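You operate a simulated robot arm through the tools that you are given. There is no shell and no other tool. Be economical: measure what you need, move in short steps, check, and stop when the job is done.

The job below is to be done with a simulated robot arm. You get a single attempt, and the scene is never put back.

TASK
Water the silt in the bay beaker up to the job slip's amount and stir it.
Fine: fill on the sink grid, within 15 ml; stir with the beaker back on the ledge; stand the rod in the empty large beaker, which stays upright. Set down upright: bay beaker.

It is judged by the outcome, as a careful person would: the job done as asked, and still so three seconds after it is handed in. It fails if anything else is knocked over, pushed out of place, dropped, spilled or broken.

THE ROBOT
A 7-joint arm with a two-finger parallel gripper, fixed in place. Base frame: the origin is at the foot of the arm, x ahead of it, y to its left, z up. Readings come in cm, degrees, newtons and seconds.
With the tool pointing down near the work surface it reaches from about 24 to 68 cm from the base axis. Its first joint turns from -66.0 to 66.0 degrees. Payload 2.4 kg.
The tool frame sits at the grasp point between the pads (the TCP): z along the fingers, y along the line on which they close. The tips reach 3 cm beyond it. The gripper opens to 9.4 cm. The fingers are 2.8 cm wide and 1 cm thick; the gripper's body (5 by 9.6 cm) begins 5.5 cm behind the TCP.
Orientation is told as [roll, pitch, yaw] about the base's x, y, z axes, in that order, counted from this pose: with the fingers straight down and closing along the base's y, the tool's x points along the base's -x, its y along +y and its z along -z.

THE INTERFACE
- The arm moves only by the tool step_arm. Its argument "motion" is a list of rows, each a list of 3 entries, a list of its own where there are three numbers: the shift along the tool's x, y, z in units of 20 mm (1.0 is 20 mm), then the turn, a rotation vector about the tool's x, y, z in units of 5 degrees (1.0 is 5 degrees), then the gripper command, from -1 (fully open) to 1 (shut), values between in proportion. In form: [[[tx, ty, tz], [rx, ry, rz], claw], ...]. A call has 1 to 10 rows; each row shifts and turns the commanded pose from where the row before left it, along the tool's axes as they then stand. A call with a number of a shift or a turn outside -1 to 1 is refused whole. Each row takes 0.2 s and may step no farther than 5 cm and 8.6 degrees from the row before; otherwise, or with a gripper value out of range, the whole call is refused. Where a pose cannot be reached the arm comes as near as it can. A force on the tool above 40 N (or 10 N above the force at the start of the call, whichever is more), or a blocked arm, ends the call early, and 0.2 s more pass. The fingers move at their own pace (about 15.3 cm/s each) and stop on an object; they squeeze with about 32 N. The grip force told is the motor's: it shows also when the fingers shut on nothing. Time passes only in rows, and 0.2 s behind the last, so rows that do not move let the fingers close. The reply holds the time, the measured pose of the TCP, the force on the tool along the base axes, the opening and the grip force, in the units named above and with some noise, with the torque about the TCP (base axes, N m) and any sound that the robot's microphone picked up.
- Cameras (640 x 400 px; columns grow to the right, rows downward): "scene" is fixed at [4.48, 47.83, 144.78]; the picture's right is [-0.68, -0.73, 0.00], its down [-0.38, 0.35, -0.85] and it looks along [0.63, -0.58, -0.52] (base axes); focal length 344 px, centre (320, 200). "wrist" rides on the gripper at [7.6, 1.4, -10.2] in the tool frame; the picture's right is [-0.18, 0.98, 0.00], its down [-0.75, -0.14, -0.64] and it looks along [-0.63, -0.12, 0.77] (tool axes); focal length 243 px, centre (320, 200). There is no depth. A picture from a camera that has moved, and an enlarged one, comes with that camera's place and axes in the base frame and with its lens.
- capture(camera): a new picture of that camera. No time passes.
- close_up(camera, box): a new picture of the part [left, top, right, bottom] of that camera's present view, enlarged. No time passes.
- job_done(): hands the job in; it is judged then, once.

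Go step by step. Nothing tells you positions but the pictures and the camera data: compare them with the known pose of the tool, close in by small moves and look again before you grip or let go. The budget is 120 turns and 64 pictures, counting those below and the enlarged ones. Unless the task says otherwise, let go and move clear before handing in, and close with one line.

The tools are called as name(argument=value, ...) on one line, values as JSON. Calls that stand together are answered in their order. step_arm: Moves the arm, as the interface text tells. Its arguments: {"type":"object","properties":{"motion":{"type":"array","items":{"type":"array"}}},"required":["motion"]} The other tools are called the same way: capture (camera) takes a picture; close_up (camera, box) takes an enlarged picture of a part of a camera's view; job_done () hands the job in.

At the start:

```text
t: 0.0
tcp_pos: [29.95, -12.82, 125.01]
ee_rot: [0.0, 0.0, 0.0]
force: [-0.2, 0.0, -0.8]
wrist_torque: [0.02, 0.0, -0.01]
gripper_width: 9.38
finger_force: 0.0
```

scene: 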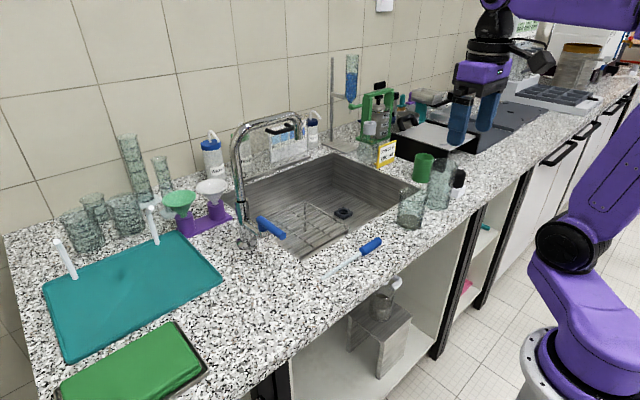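
wrist: 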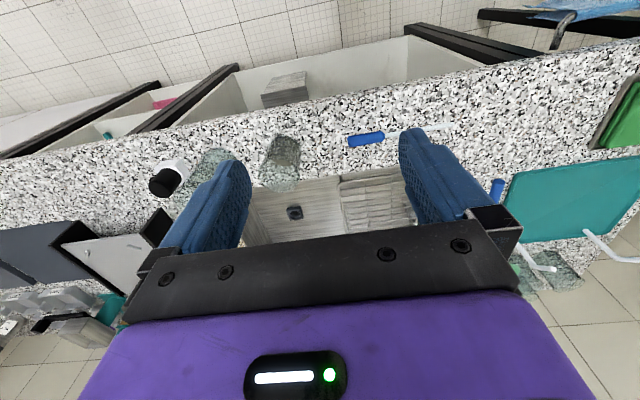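

I see a bench with a sink, faucet, beakers on the bench, and a bay below with a small beaker on a ledge. I'll look closer at the main areas first.

close_up(camera="scene", box=[320, 240, 480, 400])

close_up(camera="scene", box=[220, 100, 380, 260])

close_up(camera="scene", box=[340, 80, 500, 240])

```text
2.50 times, centred on (400, 320) of scene
camera zoom: at [4.48, 47.83, 144.78], right [-0.68, -0.73, 0.0], down [-0.38, 0.35, -0.85], along [0.63, -0.58, -0.52], focal length 859 px, centre (120, -100)
```

zoom: 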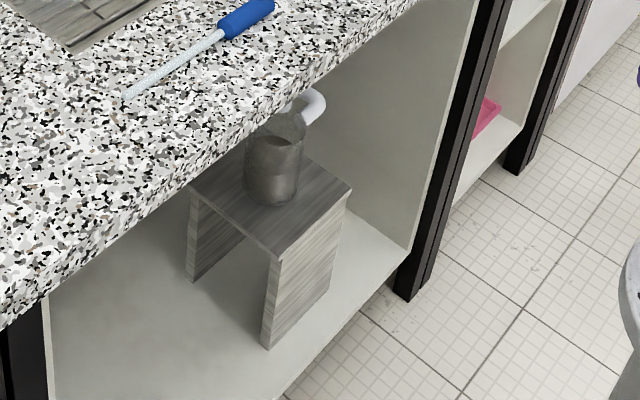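

```text
2.50 times, centred on (300, 180) of scene
camera zoom: at [4.48, 47.83, 144.78], right [-0.68, -0.73, 0.0], down [-0.38, 0.35, -0.85], along [0.63, -0.58, -0.52], focal length 859 px, centre (370, 250)
```

zoom: 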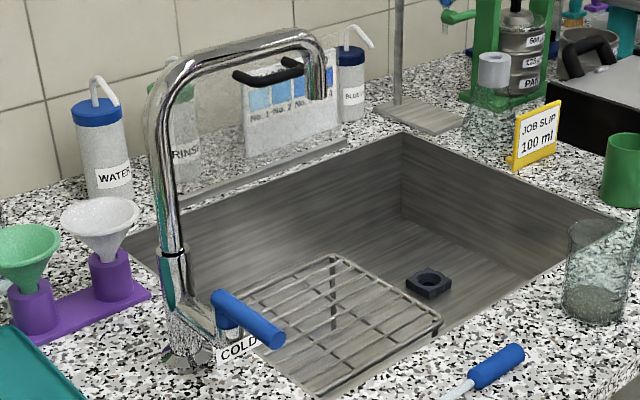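

```text
2.50 times, centred on (420, 160) of scene
camera zoom: at [4.48, 47.83, 144.78], right [-0.68, -0.73, 0.0], down [-0.38, 0.35, -0.85], along [0.63, -0.58, -0.52], focal length 859 px, centre (70, 300)
```

zoom: 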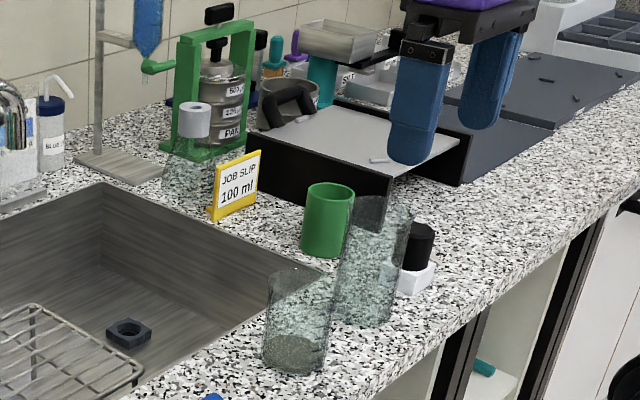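

Job slip says 100 ml; counter top is about z 90 with its front edge near x 37, and the bay beaker stands on a stool under it, with the rod on the counter front. I'll lower the arm in front of the bench to look into the bay.

step_arm(motion=[[[0.3, 0, 1], [0, 0, 0], -1], [[0.3, 0, 1], [0, 0, 0], -1], [[0.3, 0, 1], [0, 0, 0], -1], [[0.3, 0, 1], [0, 0, 0], -1], [[0.3, 0, 1], [0, 0, 0], -1], [[0.3, 0, 1], [0, 0, 0], -1], [[0.3, 0, 1], [0, 0, 0], -1], [[0.3, 0, 1], [0, 0, 0], -1], [[0.3, 0, 1], [0, 0, 0], -1], [[0.3, 0, 1], [0, 0, 0], -1]])

capture(camera="wrist")

```text
t: 2.2
tcp_pos: [23.79, -13.02, 104.91]
ee_rot: [0.0, 0.0, -0.2]
force: [0.7, -0.1, -0.6]
wrist_torque: [0.0, 0.02, 0.01]
gripper_width: 9.38
finger_force: 0.0
```

```text
58 pictures are left
camera wrist: at [16.34, -11.44, 115.14], right [0.19, 0.98, 0.0], down [0.75, -0.14, 0.64], along [0.63, -0.12, -0.77], focal length 243 px, centre (320, 200)
```

wrist: 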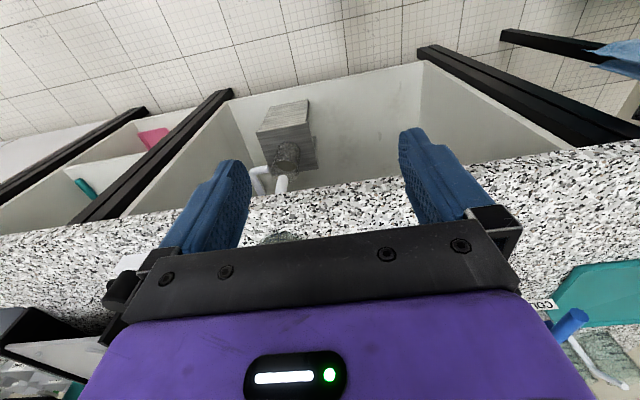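

The beaker on the stool is now visible from above with a white pipe behind it. I'll zoom in.

close_up(camera="wrist", box=[220, 80, 380, 220])

close_up(camera="scene", box=[350, 260, 430, 340])

```text
2.86 times, centred on (300, 150) of wrist
camera zoom: at [16.34, -11.44, 115.14], right [0.19, 0.98, 0.0], down [0.75, -0.14, 0.64], along [0.63, -0.12, -0.77], focal length 693 px, centre (377, 343)
```

zoom: 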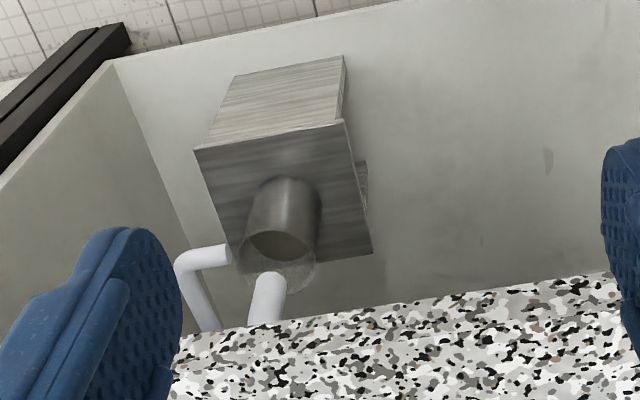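

```text
5.00 times, centred on (390, 300) of scene
camera zoom: at [4.48, 47.83, 144.78], right [-0.68, -0.73, 0.0], down [-0.38, 0.35, -0.85], along [0.63, -0.58, -0.52], focal length 1717 px, centre (-30, -300)
```

zoom: 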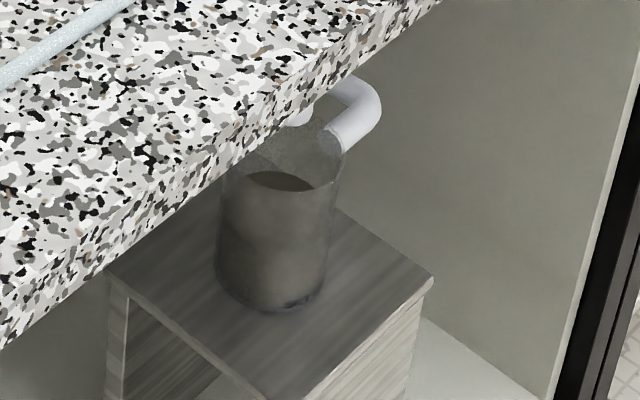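

The beaker (about 8.5 cm wide) stands near (55, −30), base z≈38, and the pipe seems to be behind it. I'll lower and tilt the wrist camera for a level look into the bay.

step_arm(motion=[[[0, -0.6, 1], [0, 0, 0], -1], [[0, -0.6, 1], [0, 0, 0], -1], [[0, -0.6, 1], [0, 0, 0], -1], [[0, -0.6, 1], [0, 0, 0], -1], [[0, -0.6, 1], [0, 0, 0], -1], [[0, -0.6, 1], [0, 0, 0], -1], [[0, -0.6, 1], [0, 0, 0], -1], [[0, -0.6, 1], [0, 0, 0], -1], [[0, -0.6, 1], [0, 0, 0], -1], [[0, -0.6, 1], [0, 0, 0], -1]])

step_arm(motion=[[[0, 0, 0], [0, -1, 0], -1], [[0, 0, 0], [0, -1, 0], -1], [[0, 0, 0], [0, -1, 0], -1], [[0, 0, 0], [0, -1, 0], -1], [[0, 0, 0], [0, -1, 0], -1], [[0, 0, 0], [0, -1, 0], -1], [[0, 0, 0], [0, -1, 0], -1], [[0, 0, 0], [0, -1, 0], -1]])

capture(camera="wrist")

capture(camera="scene")

```text
t: 4.4
tcp_pos: [25.64, -25.13, 85.74]
ee_rot: [-0.1, 0.0, -0.1]
force: [0.0, -0.6, 0.1]
wrist_torque: [0.05, 0.02, 0.04]
gripper_width: 9.41
finger_force: 0.0
out of reach, approached as far as the arm can: row 2, 3, 4
```

```text
t: 6.2
tcp_pos: [26.88, -26.44, 84.93]
ee_rot: [0.0, -25.0, -0.1]
force: [-0.3, 0.3, 0.7]
wrist_torque: [0.0, 0.0, 0.02]
gripper_width: 9.39
finger_force: 0.0
out of reach, approached as far as the arm can: row 3, 4, 5, 6, 7, 8
```

```text
55 pictures are left
camera wrist: at [15.81, -24.98, 91.0], right [0.17, 0.98, 0.08], down [0.41, -0.14, 0.9], along [0.9, -0.12, -0.43], focal length 243 px, centre (320, 200)
```

wrist: 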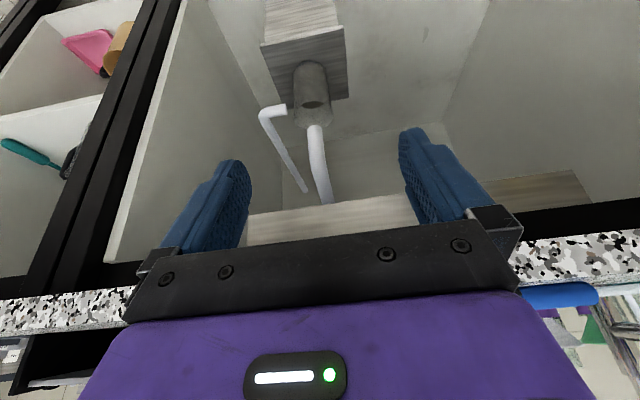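

```text
54 pictures are left
```

scene: 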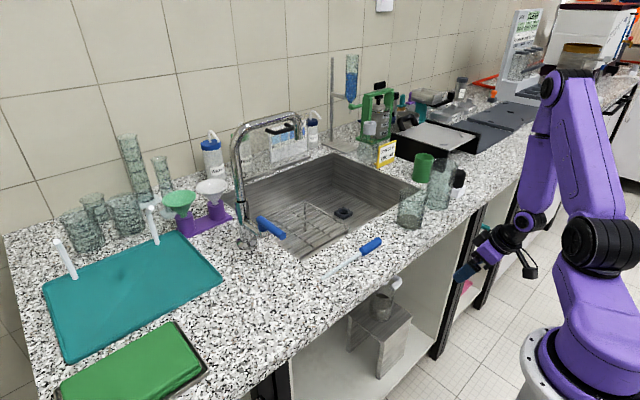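

The arm is near its inner limit here. I'll zoom into the beaker and pipe from this view.

close_up(camera="wrist", box=[240, 20, 400, 220])

```text
2.00 times, centred on (320, 120) of wrist
camera zoom: at [15.81, -24.98, 91.0], right [0.17, 0.98, 0.08], down [0.41, -0.14, 0.9], along [0.9, -0.12, -0.43], focal length 485 px, centre (320, 360)
```

zoom: 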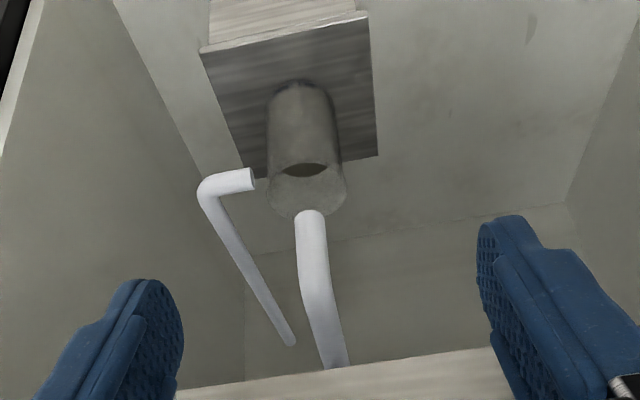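

The disconnected drain pipe ends about 3 cm above the beaker rim (z≈54), and a stub pipe ends near (56.6, −36.5, 46.5). So I should grip from the front with a tilted tool and draw the beaker straight out. Next I'll lower the arm in front of the bay.

step_arm(motion=[[[0.24, -0.3, 0.99], [0, 0, 0], -1], [[0.24, -0.3, 0.99], [0, 0, 0], -1], [[0.24, -0.3, 0.99], [0, 0, 0], -1], [[0.24, -0.3, 0.99], [0, 0, 0], -1], [[0.24, -0.3, 0.99], [0, 0, 0], -1], [[0.24, -0.3, 0.99], [0, 0, 0], -1], [[0.24, -0.3, 0.99], [0, 0, 0], -1], [[0.24, -0.3, 0.99], [0, 0, 0], -1], [[0.24, -0.3, 0.99], [0, 0, 0], -1], [[0.24, -0.3, 0.99], [0, 0, 0], -1]])

step_arm(motion=[[[0, 0, 0], [0, -1, 0], -1], [[0, 0, 0], [0, -1, 0], -1], [[0, 0, 0], [0, -1, 0], -1], [[0, 0, 0], [0, -1, 0], -1], [[0, 0, 0], [0, -1, 0], -1]])

```text
t: 8.4
tcp_pos: [30.94, -32.48, 64.9]
ee_rot: [0.0, -25.0, 0.0]
force: [-0.5, 0.3, -0.2]
wrist_torque: [0.0, -0.01, -0.03]
gripper_width: 9.4
finger_force: 0.0
```

```text
t: 9.6
tcp_pos: [30.94, -32.42, 64.92]
ee_rot: [0.3, -50.0, -0.2]
force: [-0.6, -1.0, 0.3]
wrist_torque: [0.03, -0.04, 0.01]
gripper_width: 9.4
finger_force: 0.0
```

The arm reaches this pose at 50° tilt. I'll look from here.

capture(camera="wrist")

```text
52 pictures are left
camera wrist: at [18.33, -30.97, 65.67], right [0.12, 0.98, 0.14], down [-0.01, -0.14, 0.99], along [0.99, -0.12, -0.01], focal length 243 px, centre (320, 200)
```

wrist: 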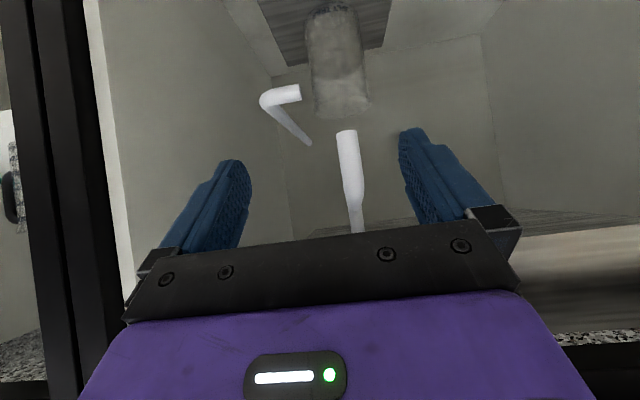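

close_up(camera="wrist", box=[250, 0, 410, 160])

```text
2.50 times, centred on (330, 80) of wrist
camera zoom: at [18.33, -30.97, 65.67], right [0.12, 0.98, 0.14], down [-0.01, -0.14, 0.99], along [0.99, -0.12, -0.01], focal length 606 px, centre (295, 500)
```

zoom: 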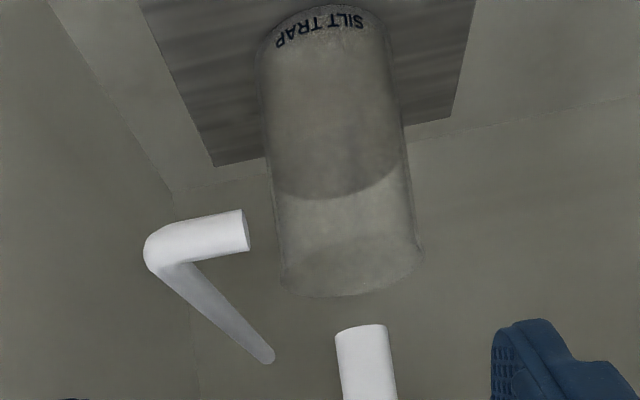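

The beaker axis is about (55.6, −30.1), base z 38.3, rim z 51.4, with contents to about z 44.7. I'll grip low (TCP about z 43.5) to stay under the stub pipe, so first I lower in front of the stool.

step_arm(motion=[[[0.755, 0.115, 0.765], [0, 0, 0], -1], [[0.755, 0.115, 0.765], [0, 0, 0], -1], [[0.755, 0.115, 0.765], [0, 0, 0], -1], [[0.755, 0.115, 0.765], [0, 0, 0], -1], [[0.755, 0.115, 0.765], [0, 0, 0], -1], [[0.755, 0.115, 0.765], [0, 0, 0], -1], [[0.755, 0.115, 0.765], [0, 0, 0], -1], [[0.755, 0.115, 0.765], [0, 0, 0], -1], [[0.755, 0.115, 0.765], [0, 0, 0], -1], [[0.755, 0.115, 0.765], [0, 0, 0], -1]])

capture(camera="wrist")

```text
t: 11.8
tcp_pos: [31.91, -31.23, 56.36]
ee_rot: [0.2, -50.0, -0.2]
force: [0.4, -0.1, 0.8]
wrist_torque: [0.02, 0.02, -0.03]
gripper_width: 9.4
finger_force: 0.0
out of reach, approached as far as the arm can: row 5, 6, 7, 8, 9, 10
```

```text
50 pictures are left
camera wrist: at [19.23, -29.8, 56.98], right [0.12, 0.98, 0.14], down [-0.01, -0.14, 0.99], along [0.99, -0.12, -0.01], focal length 243 px, centre (320, 200)
```

wrist: 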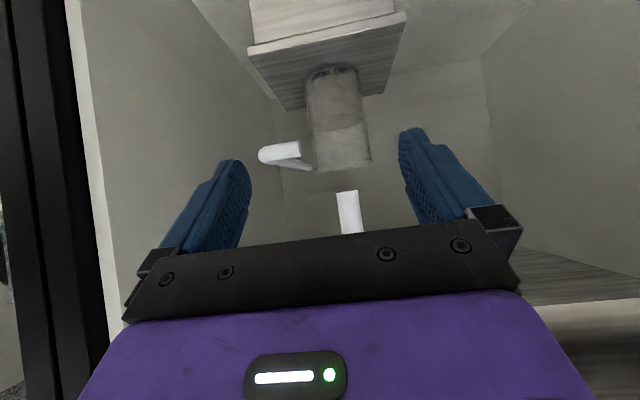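

Reach is limited low and close in, so I'll advance while descending.

step_arm(motion=[[[-0.1, 0.07, 0.895], [0, 0, 0], -1], [[-0.1, 0.07, 0.895], [0, 0, 0], -1], [[-0.1, 0.07, 0.895], [0, 0, 0], -1], [[-0.1, 0.07, 0.895], [0, 0, 0], -1], [[-0.1, 0.07, 0.895], [0, 0, 0], -1], [[-0.1, 0.07, 0.895], [0, 0, 0], -1], [[-0.1, 0.07, 0.895], [0, 0, 0], -1], [[-0.1, 0.07, 0.895], [0, 0, 0], -1]])

```text
t: 13.6
tcp_pos: [41.76, -29.54, 56.32]
ee_rot: [0.2, -49.9, -0.1]
force: [0.0, 0.1, 0.3]
wrist_torque: [-0.03, -0.03, -0.02]
gripper_width: 9.42
finger_force: 0.0
out of reach, approached as far as the arm can: row 1, 2, 3, 4, 5, 6, 7, 8
```

The height stalls at z≈56 at this tilt. I'll test whether a more level tool gets lower.

step_arm(motion=[[[0, 0, 0], [0, -1, 0], -1], [[0, 0, 0], [0, -1, 0], -1], [[0, 0, 0], [0, -1, 0], -1], [[0, 0, 0], [0, -1, 0], -1], [[0.94, 0, 0.34], [0, 0, 0], -1], [[0.94, 0, 0.34], [0, 0, 0], -1], [[0.94, 0, 0.34], [0, 0, 0], -1]])

capture(camera="scene")

```text
t: 15.2
tcp_pos: [41.61, -29.48, 62.17]
ee_rot: [0.2, -69.9, -0.3]
force: [-0.3, 0.5, -0.7]
wrist_torque: [0.0, 0.01, 0.03]
gripper_width: 9.38
finger_force: 0.0
out of reach, approached as far as the arm can: row 1, 2, 3, 4, 5, 6, 7
```

```text
49 pictures are left
```

scene: 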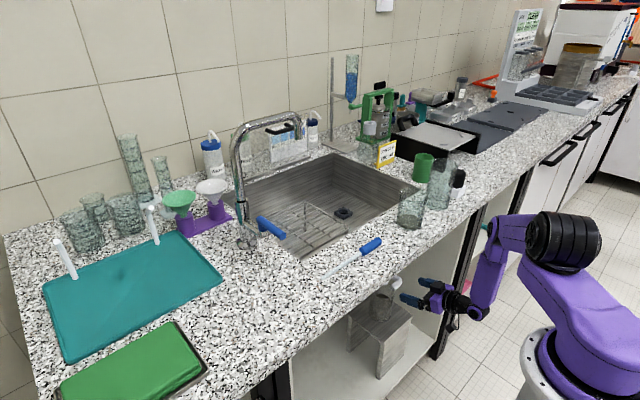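

Lowest wrist height seems fixed near z≈69 at this radius. I'll tilt back to 50° and test whether it goes lower further out.

step_arm(motion=[[[0, 0, 0], [0, 1, 0], -1], [[0, 0, 0], [0, 1, 0], -1], [[0, 0, 0], [0, 1, 0], -1], [[0, 0, 0], [0, 1, 0], -1], [[-0.64, 0, 0.77], [0, 0, 0], -1], [[-0.64, 0, 0.77], [0, 0, 0], -1], [[-0.64, 0, 0.77], [0, 0, 0], -1]])

step_arm(motion=[[[0.77, 0, 0.64], [0, 0, 0], -1], [[0.77, 0, 0.64], [0, 0, 0], -1], [[0.77, 0, 0.64], [0, 0, 0], -1], [[0.77, 0, 0.64], [0, 0, 0], -1]])

```text
t: 16.8
tcp_pos: [47.77, -29.45, 62.1]
ee_rot: [0.1, -49.9, -0.2]
force: [0.2, -0.1, -0.1]
wrist_torque: [0.02, 0.0, -0.01]
gripper_width: 9.38
finger_force: 0.0
```

```text
t: 17.8
tcp_pos: [47.48, -28.76, 56.73]
ee_rot: [0.2, -49.9, 0.0]
force: [0.2, -1.0, -0.1]
wrist_torque: [0.01, -0.01, 0.0]
gripper_width: 9.39
finger_force: 0.1
out of reach, approached as far as the arm can: row 3, 4
```

Same floor. I'll test a steep tool (20°) to find the lowest tip height, staying in front of the stool.

step_arm(motion=[[[-0.9, 0, -0.9], [0, 0, 0], -1], [[0.5, 0, -0.5], [0, 1, 0], -1], [[0, 0, 0], [0, 1, 0], -1], [[0, 0, 0], [0, 1, 0], -1], [[0, 0, 0], [0, 1, 0], -1], [[0, 0, 0], [0, 1, 0], -1], [[0, 0, 0], [0, 1, 0], -1]])

step_arm(motion=[[[0.34, 0, 0.94], [0, 0, 0], -1], [[0.34, 0, 0.94], [0, 0, 0], -1], [[0.34, 0, 0.94], [0, 0, 0], -1], [[0.34, 0, 0.94], [0, 0, 0], -1], [[0.34, 0, 0.94], [0, 0, 0], -1], [[0.34, 0, 0.94], [0, 0, 0], -1]])

```text
t: 19.6
tcp_pos: [39.58, -29.35, 56.36]
ee_rot: [3.4, -15.5, -6.6]
force: [0.0, -0.1, -1.0]
wrist_torque: [0.01, 0.0, 0.02]
gripper_width: 9.39
finger_force: 0.1
stopped in row 7: the arm was blocked; the commanded pose is now the measured one
```

```text
t: 21.0
tcp_pos: [38.75, -28.49, 50.63]
ee_rot: [3.2, -15.7, -6.0]
force: [0.3, -0.1, -0.3]
wrist_torque: [0.01, 0.01, 0.02]
gripper_width: 9.38
finger_force: 0.1
out of reach, approached as far as the arm can: row 3, 4, 5, 6
```

The wrist cannot get low enough for the under-sink beaker, so I should re-check what "bay beaker" and "ledge" refer to. Looking closer at the other vessels.

close_up(camera="scene", box=[385, 140, 475, 235])

close_up(camera="scene", box=[40, 120, 240, 260])

capture(camera="wrist")

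```text
4.21 times, centred on (430, 188) of scene
camera zoom: at [4.48, 47.83, 144.78], right [-0.68, -0.73, 0.0], down [-0.38, 0.35, -0.85], along [0.63, -0.58, -0.52], focal length 1446 px, centre (-143, 253)
```

zoom: 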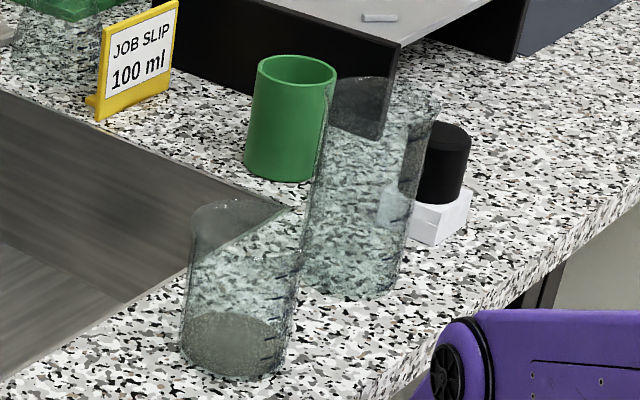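

```text
2.86 times, centred on (140, 190) of scene
camera zoom: at [4.48, 47.83, 144.78], right [-0.68, -0.73, 0.0], down [-0.38, 0.35, -0.85], along [0.63, -0.58, -0.52], focal length 981 px, centre (834, 229)
```

zoom: 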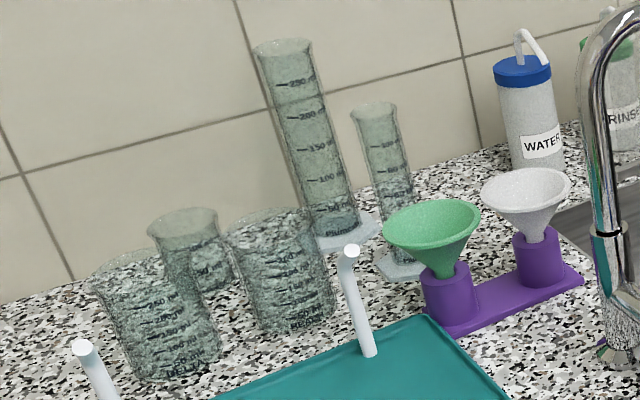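

```text
46 pictures are left
camera wrist: at [28.89, -26.48, 58.54], right [0.26, 0.96, 0.1], down [0.53, -0.23, 0.81], along [0.8, -0.16, -0.57], focal length 243 px, centre (320, 200)
```

wrist: 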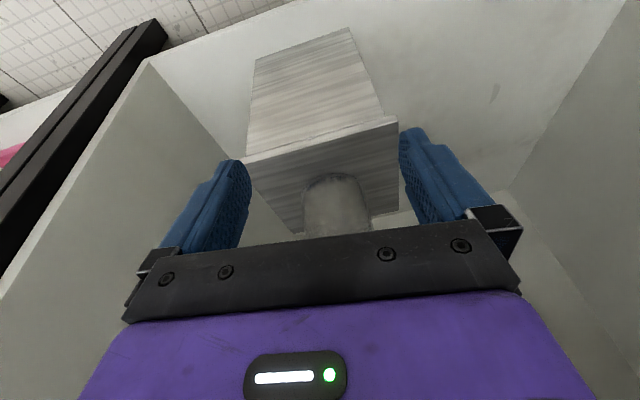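

The counter beaker near the sink's right corner holds a thin silt layer and has graduations. So that is the job's beaker, and the large graduated one beside it is the empty large beaker; the under-sink "SILT TRAP" stays untouched. I'll back out and rise.

step_arm(motion=[[[0.74, 0, -0.6], [0, 0, 0], -1], [[0.74, 0, -0.6], [0, 0, 0], -1], [[0.74, 0, -0.6], [0, 0, 0], -1], [[0.74, 0, -0.6], [0, 0, 0], -1], [[-0.2, 0, -0.96], [0, 0, 0], -1], [[-0.2, 0, -0.96], [0, 0, 0], -1], [[-0.2, 0, -0.96], [0, 0, 0], -1], [[-0.2, 0, -0.96], [0, 0, 0], -1], [[-0.2, 0, -0.96], [0, 0, 0], -1]])

step_arm(motion=[[[-0.2, 0, -0.96], [0, 0, 0], -1], [[-0.2, 0, -0.96], [0, 0, 0], -1], [[-0.2, 0, -0.96], [0, 0, 0], -1], [[-0.2, 0, -0.96], [0, 0, 0], -1], [[-0.2, 0, -0.96], [0, 0, 0], -1], [[-0.2, 0, -0.96], [0, 0, 0], -1], [[-0.2, 0, -0.96], [0, 0, 0], -1], [[-0.2, 0, -0.96], [0, 0, 0], -1], [[-0.2, 0, -0.96], [0, 0, 0], -1], [[-0.2, 0, -0.96], [0, 0, 0], -1]])

step_arm(motion=[[[-0.27, 0, -0.96], [0, 0, 0], -1], [[-0.27, 0, -0.96], [0, 0, 0], -1], [[-0.27, 0, -0.96], [0, 0, 0], -1], [[-0.27, 0, -0.96], [0, 0, 0], -1], [[-0.27, 0, -0.96], [0, 0, 0], -1], [[-0.27, 0, -0.96], [0, 0, 0], -1], [[-0.27, 0, -0.96], [0, 0, 0], -1], [[-0.27, 0, -0.96], [0, 0, 0], -1], [[-0.27, 0, -0.96], [0, 0, 0], -1], [[-0.27, 0, -0.96], [0, 0, 0], -1]])

capture(camera="scene")

```text
t: 23.0
tcp_pos: [31.0, -28.52, 63.48]
ee_rot: [3.1, -15.6, -6.0]
force: [0.0, 0.8, -0.6]
wrist_torque: [0.01, -0.01, -0.02]
gripper_width: 9.39
finger_force: 0.0
```

```text
t: 25.2
tcp_pos: [29.63, -29.3, 82.97]
ee_rot: [3.2, -15.6, -5.9]
force: [1.1, 0.8, 0.0]
wrist_torque: [0.0, 0.02, 0.03]
gripper_width: 9.39
finger_force: 0.0
```

```text
t: 27.4
tcp_pos: [29.41, -30.35, 103.12]
ee_rot: [3.2, -15.7, -6.1]
force: [0.4, 0.3, 0.7]
wrist_torque: [0.01, 0.0, -0.01]
gripper_width: 9.42
finger_force: 0.0
```

```text
45 pictures are left
```

scene: 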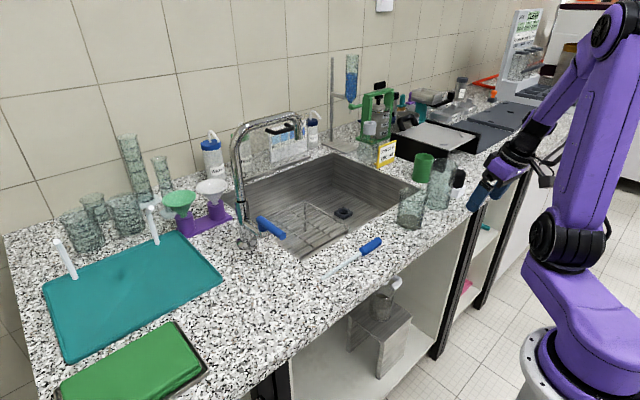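

The job beaker should be near (45, −23), the large one near (45, −37.5). I'll look with the wrist camera at labels and graduations.

capture(camera="wrist")

```text
44 pictures are left
camera wrist: at [19.62, -28.41, 110.9], right [0.27, 0.96, 0.1], down [0.53, -0.23, 0.81], along [0.8, -0.16, -0.57], focal length 243 px, centre (320, 200)
```

wrist: 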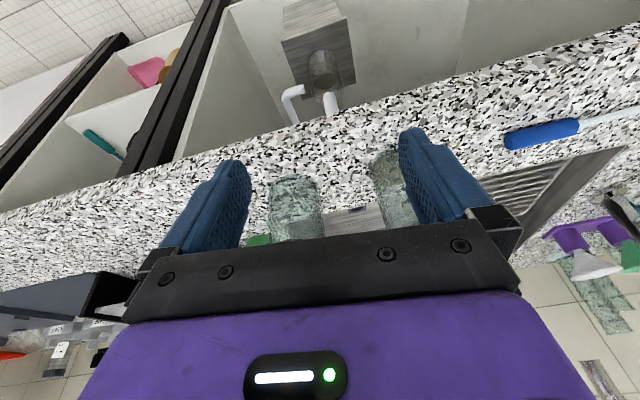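

I'll square the tool up, shift to y≈−23 and tilt for a level look.

step_arm(motion=[[[0, 0.5, 0], [0.32, -1, -0.6], -1], [[0, 0.5, 0], [0.32, -1, -0.6], -1], [[0, 0.5, 0], [0, -1, 0], -1], [[0, 0.5, 0], [0, -1, 0], -1], [[0, 0.5, 0], [0, -1, 0], -1], [[0, 0.5, 0], [0, -1, 0], -1], [[0, 0.5, 0], [0, -1, 0], -1]])

capture(camera="wrist")

```text
t: 29.0
tcp_pos: [29.57, -23.48, 102.94]
ee_rot: [-3.4, -50.9, 1.9]
force: [0.2, -1.0, 0.9]
wrist_torque: [0.0, -0.01, 0.02]
gripper_width: 9.38
finger_force: 0.1
```

```text
43 pictures are left
camera wrist: at [17.08, -21.81, 103.36], right [0.13, 0.99, 0.11], down [-0.02, -0.1, 0.99], along [0.99, -0.13, 0.01], focal length 243 px, centre (320, 200)
```

wrist: 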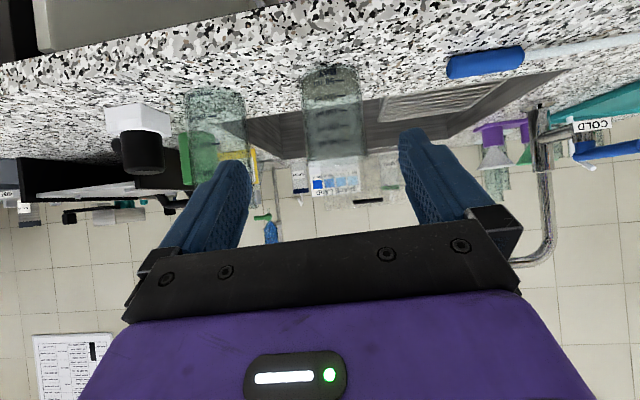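

close_up(camera="wrist", box=[280, 50, 380, 170])

close_up(camera="wrist", box=[90, 60, 290, 200])

```text
3.33 times, centred on (330, 110) of wrist
camera zoom: at [17.08, -21.81, 103.36], right [0.13, 0.99, 0.11], down [-0.02, -0.1, 0.99], along [0.99, -0.13, 0.01], focal length 809 px, centre (287, 500)
```

zoom: 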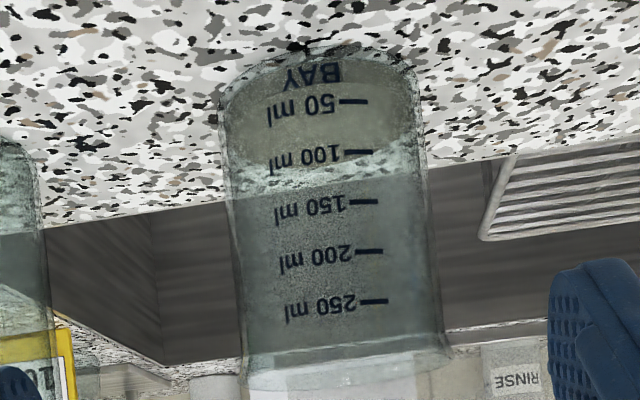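

```text
2.86 times, centred on (190, 130) of wrist
camera zoom: at [17.08, -21.81, 103.36], right [0.13, 0.99, 0.11], down [-0.02, -0.1, 0.99], along [0.99, -0.13, 0.01], focal length 693 px, centre (691, 400)
```

zoom: 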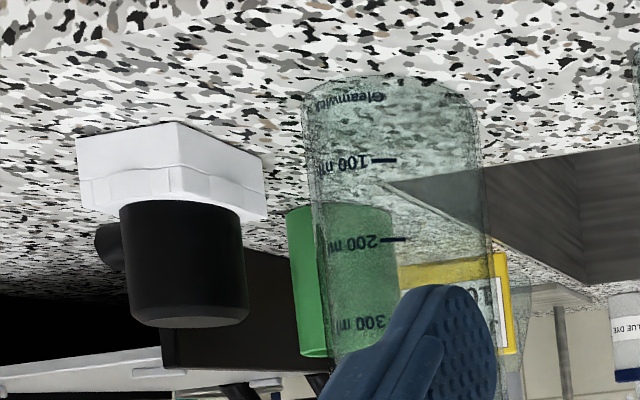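

The beaker is labelled "BAY" with 50–250 ml graduations, standing at about (45.1, −23.0), 7 cm wide and 9 cm tall; the neighbour is a large clean beaker. I'll square the tool and come to a pre-grasp in front of it.

step_arm(motion=[[[0, 0, 0], [-0.39, 0, 0.24], -1], [[0.234, 0.05, 0.885], [0, 0, 0], -1], [[0.234, 0.05, 0.885], [0, 0, 0], -1], [[0.234, 0.05, 0.885], [0, 0, 0], -1], [[0.234, 0.05, 0.885], [0, 0, 0], -1], [[0.234, 0.05, 0.885], [0, 0, 0], -1]])

capture(camera="wrist")

```text
t: 30.4
tcp_pos: [35.04, -22.92, 95.53]
ee_rot: [0.2, -50.7, -0.1]
force: [-0.5, -0.3, -0.3]
wrist_torque: [0.01, 0.02, -0.04]
gripper_width: 9.4
finger_force: 0.1
```

```text
40 pictures are left
camera wrist: at [22.4, -21.5, 96.07], right [0.12, 0.98, 0.14], down [-0.02, -0.14, 0.99], along [0.99, -0.12, 0.0], focal length 243 px, centre (320, 200)
```

wrist: 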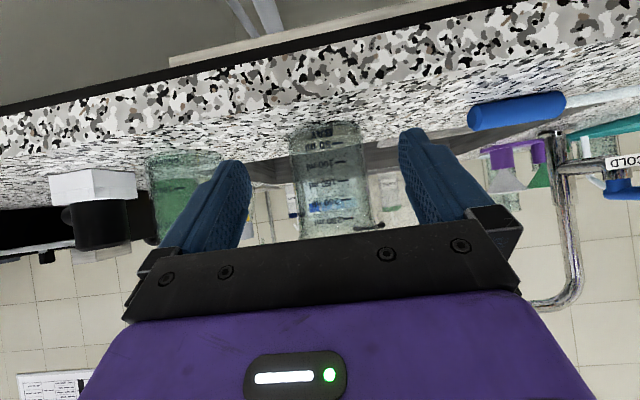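

Aligned in y. Advancing around the beaker.

step_arm(motion=[[[-0.59, 0.02, 0.72], [0, 0, 0], -1], [[-0.59, 0.02, 0.72], [0, 0, 0], -1], [[-0.59, 0.02, 0.72], [0, 0, 0], -1], [[-0.59, 0.02, 0.72], [0, 0, 0], -1], [[-0.59, 0.02, 0.72], [0, 0, 0], -1]])

capture(camera="wrist")

close_up(camera="scene", box=[360, 130, 500, 250])

```text
t: 31.6
tcp_pos: [44.39, -22.82, 95.52]
ee_rot: [0.1, -50.9, -0.1]
force: [-0.5, -0.5, -0.2]
wrist_torque: [0.01, -0.01, 0.01]
gripper_width: 9.42
finger_force: 0.0
```

```text
39 pictures are left
camera wrist: at [31.82, -21.3, 96.05], right [0.12, 0.98, 0.14], down [-0.02, -0.14, 0.99], along [0.99, -0.12, 0.0], focal length 243 px, centre (320, 200)
```

wrist: 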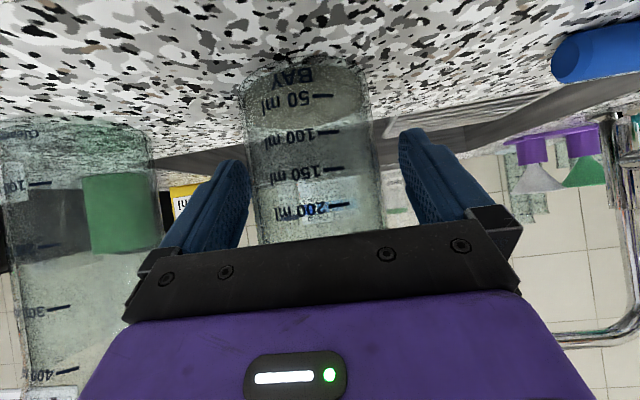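

```text
3.33 times, centred on (430, 190) of scene
camera zoom: at [4.48, 47.83, 144.78], right [-0.68, -0.73, 0.0], down [-0.38, 0.35, -0.85], along [0.63, -0.58, -0.52], focal length 1145 px, centre (-47, 233)
```

zoom: 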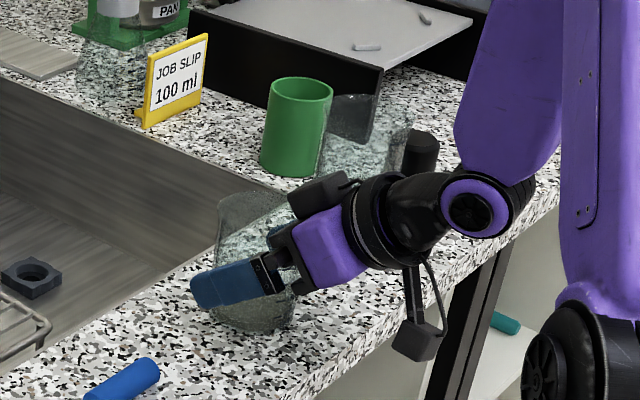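

Beaker sits between the fingers. Closing.

step_arm(motion=[[[0, 0, 0], [0, 0, 0], 0], [[0, 0, 0], [0, 0, 0], 0.4], [[0, 0, 0], [0, 0, 0], 1], [[0, 0, 0], [0, 0, 0], 1], [[0, 0, 0], [0, 0, 0], 1]])

```text
t: 32.8
tcp_pos: [44.4, -22.69, 95.44]
ee_rot: [0.2, -50.8, -0.2]
force: [1.0, 0.3, 1.4]
wrist_torque: [0.09, -0.07, -0.05]
gripper_width: 6.97
finger_force: 32.0
```

Gripped (6.97 cm). Lifting gently by 6 cm.

step_arm(motion=[[[-0.39, 0, -0.315], [0, 0, 0], 1], [[-0.58, 0, -0.473], [0, 0, 0], 1], [[-0.58, 0, -0.473], [0, 0, 0], 1], [[-0.58, 0, -0.473], [0, 0, 0], 1], [[-0.195, 0, -0.158], [0, 0, 0], 1]])

capture(camera="wrist")

capture(camera="scene")

```text
t: 34.0
tcp_pos: [44.48, -22.69, 101.42]
ee_rot: [0.2, -50.8, -0.1]
force: [0.2, 1.0, -1.8]
wrist_torque: [-0.01, 0.02, 0.02]
gripper_width: 7.01
finger_force: 32.0
```

```text
37 pictures are left
camera wrist: at [31.78, -21.18, 101.92], right [0.12, 0.98, 0.14], down [-0.02, -0.14, 0.99], along [0.99, -0.12, 0.0], focal length 243 px, centre (320, 200)
```

wrist: 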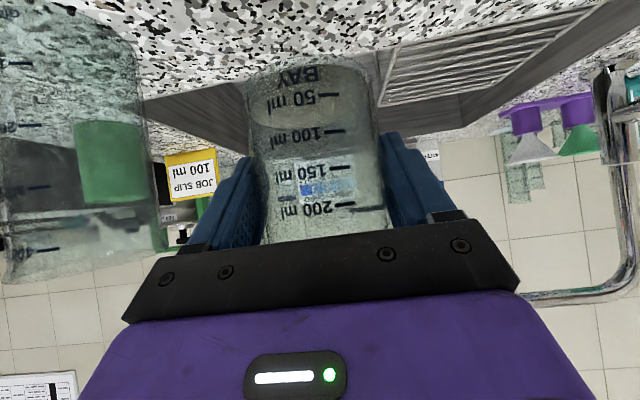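

```text
36 pictures are left
```

scene: 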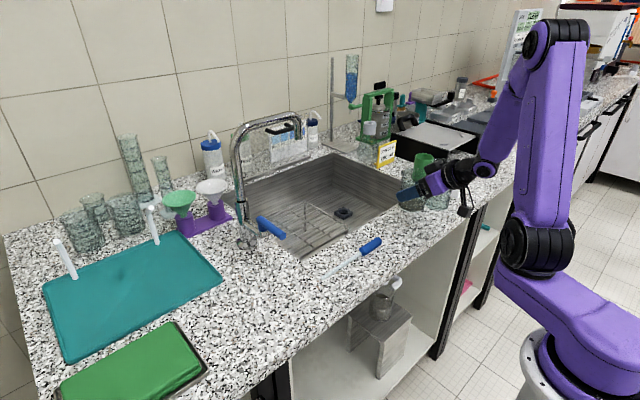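

Holding well, upright. I'll move over the sink front toward the grid and look at the spout and lever.

step_arm(motion=[[[-0.316, 0.9, 0.387], [0, 0, 0], 1], [[-0.316, 0.9, 0.387], [0, 0, 0], 1], [[-0.316, 0.9, 0.387], [0, 0, 0], 1], [[-0.316, 0.9, 0.387], [0, 0, 0], 1], [[-0.316, 0.9, 0.387], [0, 0, 0], 1], [[-0.316, 0.9, 0.387], [0, 0, 0], 1], [[-0.316, 0.9, 0.387], [0, 0, 0], 1], [[-0.316, 0.9, 0.387], [0, 0, 0], 1]])

capture(camera="wrist")

close_up(camera="scene", box=[220, 100, 420, 260])

```text
t: 35.8
tcp_pos: [52.3, -8.26, 101.68]
ee_rot: [0.2, -50.8, -0.1]
force: [-0.2, -0.6, -2.2]
wrist_torque: [0.03, 0.02, 0.0]
gripper_width: 6.96
finger_force: 32.3
```

```text
35 pictures are left
camera wrist: at [39.69, -6.72, 102.17], right [0.12, 0.98, 0.14], down [-0.02, -0.14, 0.99], along [0.99, -0.12, 0.0], focal length 243 px, centre (320, 200)
```

wrist: 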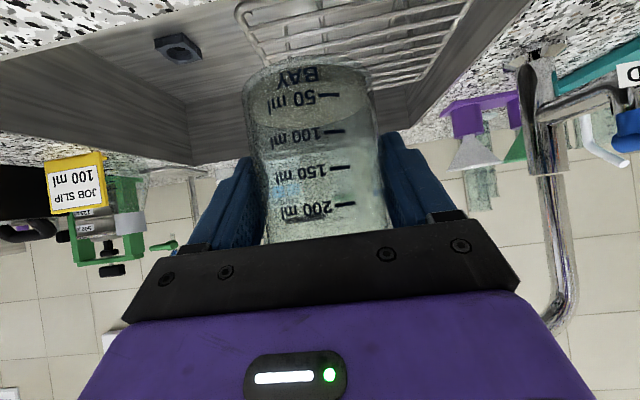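

```text
2.50 times, centred on (320, 180) of scene
camera zoom: at [4.48, 47.83, 144.78], right [-0.68, -0.73, 0.0], down [-0.38, 0.35, -0.85], along [0.63, -0.58, -0.52], focal length 859 px, centre (320, 250)
```

zoom: 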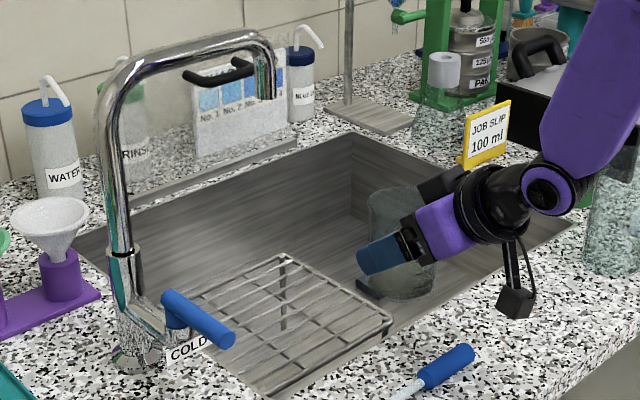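

The spout tip works out at about (68.6, −4, 112.6), over the middle of the grid (top z≈86). I'll carry the beaker horizontally under it.

step_arm(motion=[[[-0.62, 0.266, 0.76], [0, 0, 0], 1], [[-0.62, 0.266, 0.76], [0, 0, 0], 1], [[-0.62, 0.266, 0.76], [0, 0, 0], 1], [[-0.62, 0.266, 0.76], [0, 0, 0], 1], [[-0.62, 0.266, 0.76], [0, 0, 0], 1], [[-0.62, 0.266, 0.76], [0, 0, 0], 1], [[-0.62, 0.266, 0.76], [0, 0, 0], 1], [[-0.62, 0.266, 0.76], [0, 0, 0], 1]])

close_up(camera="scene", box=[220, 100, 420, 260])

capture(camera="wrist")

```text
t: 37.6
tcp_pos: [68.05, -4.3, 101.29]
ee_rot: [0.2, -50.8, -0.1]
force: [-0.5, 0.6, -1.4]
wrist_torque: [0.01, 0.0, 0.0]
gripper_width: 6.97
finger_force: 31.9
```

```text
2.50 times, centred on (320, 180) of scene
camera zoom: at [4.48, 47.83, 144.78], right [-0.68, -0.73, 0.0], down [-0.38, 0.35, -0.85], along [0.63, -0.58, -0.52], focal length 859 px, centre (320, 250)
```

zoom: 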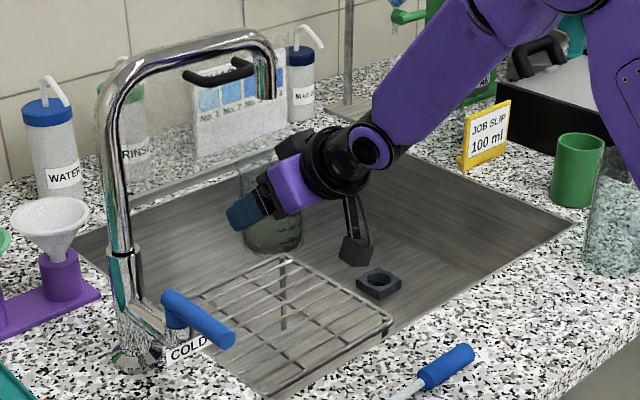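

```text
32 pictures are left
camera wrist: at [55.39, -2.75, 101.98], right [0.12, 0.98, 0.14], down [-0.02, -0.14, 0.99], along [0.99, -0.12, 0.0], focal length 243 px, centre (320, 200)
```

wrist: 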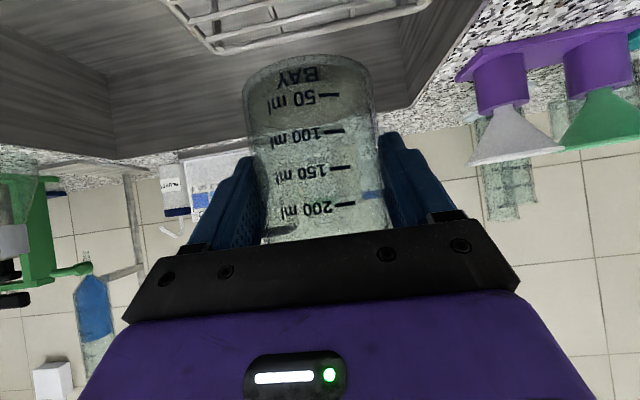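

Beaker is right under the spout. The camera housing would graze the sink's front edge when lowering, so I'll yaw the hand 35° about the vertical first.

step_arm(motion=[[[0, 0, 0], [-0.775, 0, -0.632], 1], [[0, 0, 0], [-0.775, 0, -0.632], 1], [[0, 0, 0], [-0.775, 0, -0.632], 1], [[0, 0, 0], [-0.775, 0, -0.632], 1], [[0, 0, 0], [-0.775, 0, -0.632], 1], [[0, 0, 0], [-0.775, 0, -0.632], 1], [[0, 0, 0], [-0.775, 0, -0.632], 1]])

step_arm(motion=[[[0.66, 0, 0.54], [0, 0, 0], 1], [[0.66, 0, 0.54], [0, 0, 0], 1], [[0.66, 0, 0.54], [0, 0, 0], 1], [[0.66, 0, 0.54], [0, 0, 0], 1]])

close_up(camera="scene", box=[220, 100, 420, 260])

```text
t: 39.2
tcp_pos: [68.05, -4.19, 101.59]
ee_rot: [0.2, -50.8, 35.0]
force: [0.1, -0.8, -1.2]
wrist_torque: [0.02, -0.02, -0.01]
gripper_width: 6.96
finger_force: 32.3
```

```text
t: 40.2
tcp_pos: [68.1, -4.14, 94.63]
ee_rot: [0.3, -50.9, 34.9]
force: [1.2, -0.2, -0.8]
wrist_torque: [-0.04, 0.0, -0.01]
gripper_width: 6.98
finger_force: 32.1
```

```text
2.50 times, centred on (320, 180) of scene
camera zoom: at [4.48, 47.83, 144.78], right [-0.68, -0.73, 0.0], down [-0.38, 0.35, -0.85], along [0.63, -0.58, -0.52], focal length 859 px, centre (320, 250)
```

zoom: 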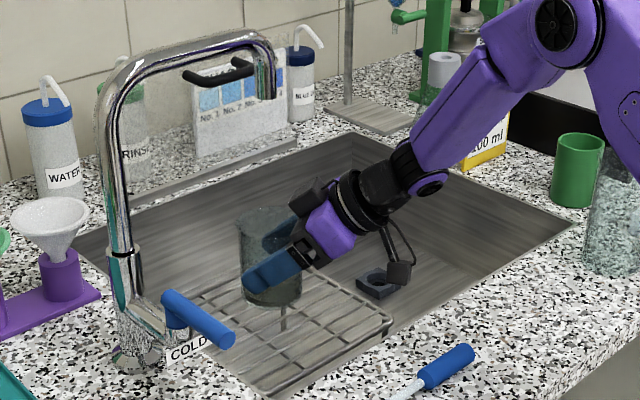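

Good. About 3 cm left to the grid; lowering in finer steps.

step_arm(motion=[[[0.39, 0, 0.315], [0, 0, 0], 1], [[0.39, 0, 0.315], [0, 0, 0], 1], [[0.1, 0, 0.08], [0, 0, 0], 1], [[0.1, 0, 0.08], [0, 0, 0], 1]])

step_arm(motion=[[[0.1, 0, 0.08], [0, 0, 0], 1], [[0.1, 0, 0.08], [0, 0, 0], 1]])

```text
t: 41.2
tcp_pos: [68.28, -4.18, 92.4]
ee_rot: [0.2, -51.1, 34.9]
force: [-3.8, -1.2, 9.5]
wrist_torque: [-0.19, 0.5, 0.01]
gripper_width: 6.95
finger_force: 31.7
```

```text
t: 41.8
tcp_pos: [68.25, -4.09, 91.78]
ee_rot: [-0.1, -51.1, 35.3]
force: [3.1, 0.0, 17.9]
wrist_torque: [-0.03, -0.03, 0.01]
gripper_width: 6.97
finger_force: 31.5
```

Contact with the grid is made. I'll ease up slightly, check, then release.

step_arm(motion=[[[-0.08, 0, -0.065], [0, 0, 0], 1], [[0, 0, 0], [0, 0, 0], 1]])

close_up(camera="scene", box=[250, 160, 350, 240])

```text
t: 42.4
tcp_pos: [68.01, -4.12, 91.75]
ee_rot: [0.2, -50.8, 35.0]
force: [4.2, 1.0, 8.3]
wrist_torque: [0.04, -0.47, 0.02]
gripper_width: 6.96
finger_force: 31.8
```

```text
5.00 times, centred on (300, 200) of scene
camera zoom: at [4.46, 47.83, 144.78], right [-0.68, -0.73, 0.0], down [-0.38, 0.35, -0.85], along [0.63, -0.58, -0.52], focal length 1717 px, centre (420, 200)
```

zoom: 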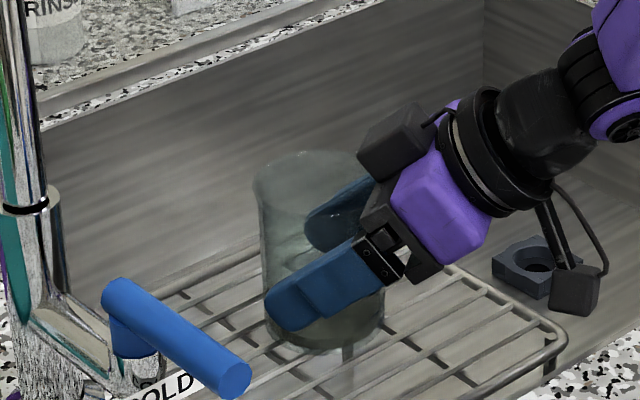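

It stands on the grid. Releasing.

step_arm(motion=[[[0, 0, 0], [0, 0, 0], 0.3], [[0, 0, 0], [0, 0, 0], -0.3], [[0, 0, 0], [0, 0, 0], -1], [[0, 0, 0], [0, 0, 0], -1]])

close_up(camera="scene", box=[250, 160, 350, 240])

```text
t: 43.4
tcp_pos: [68.12, -4.07, 91.8]
ee_rot: [0.2, -50.8, 34.9]
force: [0.0, 1.4, 0.0]
wrist_torque: [-0.05, 0.0, 0.0]
gripper_width: 9.41
finger_force: 0.0
```

```text
5.00 times, centred on (300, 200) of scene
camera zoom: at [4.48, 47.83, 144.78], right [-0.68, -0.73, 0.0], down [-0.38, 0.35, -0.85], along [0.63, -0.58, -0.52], focal length 1717 px, centre (420, 200)
```

zoom: 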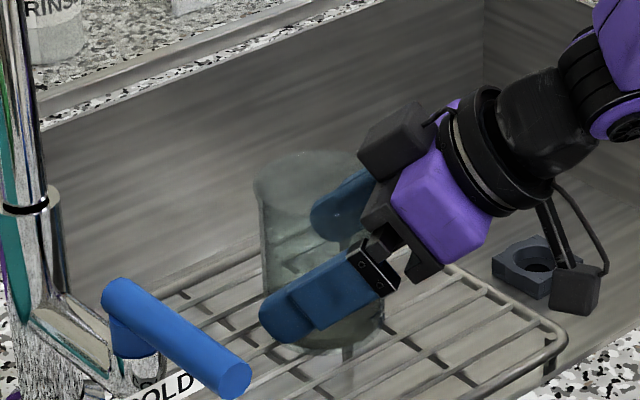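

Released and the beaker stands upright. Retreating up along the tool axis, then turning back to look at the lever.

step_arm(motion=[[[0, 0, -0.7], [0, 0, 0], -1], [[0, 0, -1], [0, 0, 0], -1], [[0, 0, -1], [0, 0, 0], -1], [[0, 0, -1], [0, 0, 0], -1], [[0, 0, -1], [0, 0, 0], -1], [[0, 0, -1], [0, 0, 0], -1], [[0, 0, -1], [0, 0, 0], -1]])

step_arm(motion=[[[0, 0, -1], [0.775, 0, 0.632], -1], [[0, 0, -1], [0.775, 0, 0.632], -1], [[0, 0, -1], [0.775, 0, 0.632], -1], [[0, 0.5, -1], [0.775, 0, 0.632], -1], [[0, 1, 0], [0.775, 0, 0.632], -1], [[0, 1, 0], [0.775, 0, 0.632], -1], [[0, 1, 0], [0.775, 0, 0.632], -1], [[0, 1, 0], [0, 0, 0], -1], [[0, 1, 0], [0, 0, 0], -1]])

capture(camera="wrist")

```text
t: 45.0
tcp_pos: [59.55, -10.15, 100.27]
ee_rot: [0.3, -50.8, 34.9]
force: [0.3, 0.7, -0.6]
wrist_torque: [0.03, 0.01, 0.02]
gripper_width: 9.43
finger_force: 0.1
```

```text
t: 47.0
tcp_pos: [52.7, -1.94, 105.56]
ee_rot: [0.0, -50.8, -0.1]
force: [0.3, 0.5, -0.4]
wrist_torque: [-0.01, 0.01, 0.02]
gripper_width: 9.4
finger_force: 0.1
```

```text
28 pictures are left
camera wrist: at [40.0, -0.49, 106.03], right [0.12, 0.98, 0.14], down [-0.02, -0.14, 0.99], along [0.99, -0.12, 0.0], focal length 243 px, centre (320, 200)
```

wrist: 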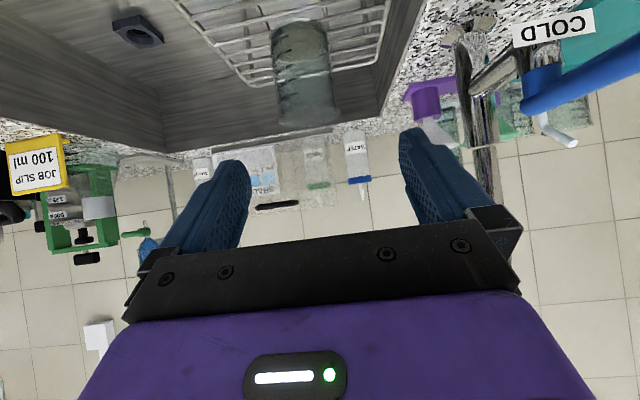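

The lever runs toward the robot along y≈14 at z≈100, from a vertical hub near (61, 14). I'll bring half-open fingers above its outer end, to straddle it so I can turn it either way.

step_arm(motion=[[[0, 1, -0.3], [0, 0.52, 0], 0], [[0, 1, -0.3], [0, 0.52, 0], 0], [[0, 1, -0.3], [0, 0.52, 0], 0], [[0, 1, -0.3], [0, 0.52, 0], 0], [[0, 1, 0], [0, 0.52, 0], 0], [[0, 1, 0], [0, 0.52, 0], 0], [[0, 1, 0], [0, 0.52, 0], 0], [[0, 1, 0], [0, 0.52, 0], 0]])

capture(camera="wrist")

```text
t: 48.8
tcp_pos: [50.95, 13.9, 107.27]
ee_rot: [0.1, -29.9, -0.1]
force: [0.4, -0.8, 0.2]
wrist_torque: [-0.01, 0.0, 0.0]
gripper_width: 4.7
finger_force: 0.0
```

```text
27 pictures are left
camera wrist: at [39.38, 15.4, 112.3], right [0.16, 0.98, 0.09], down [0.33, -0.14, 0.93], along [0.93, -0.12, -0.35], focal length 243 px, centre (320, 200)
```

wrist: 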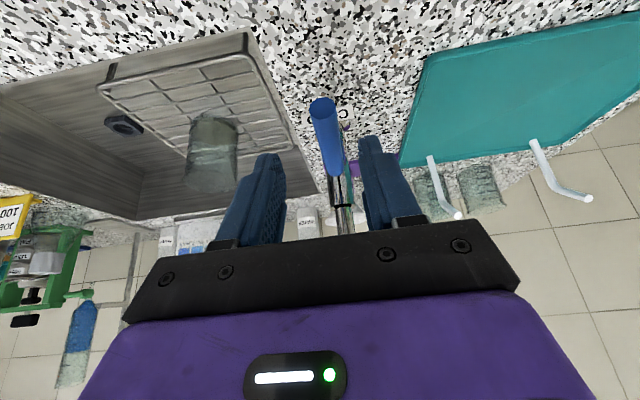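

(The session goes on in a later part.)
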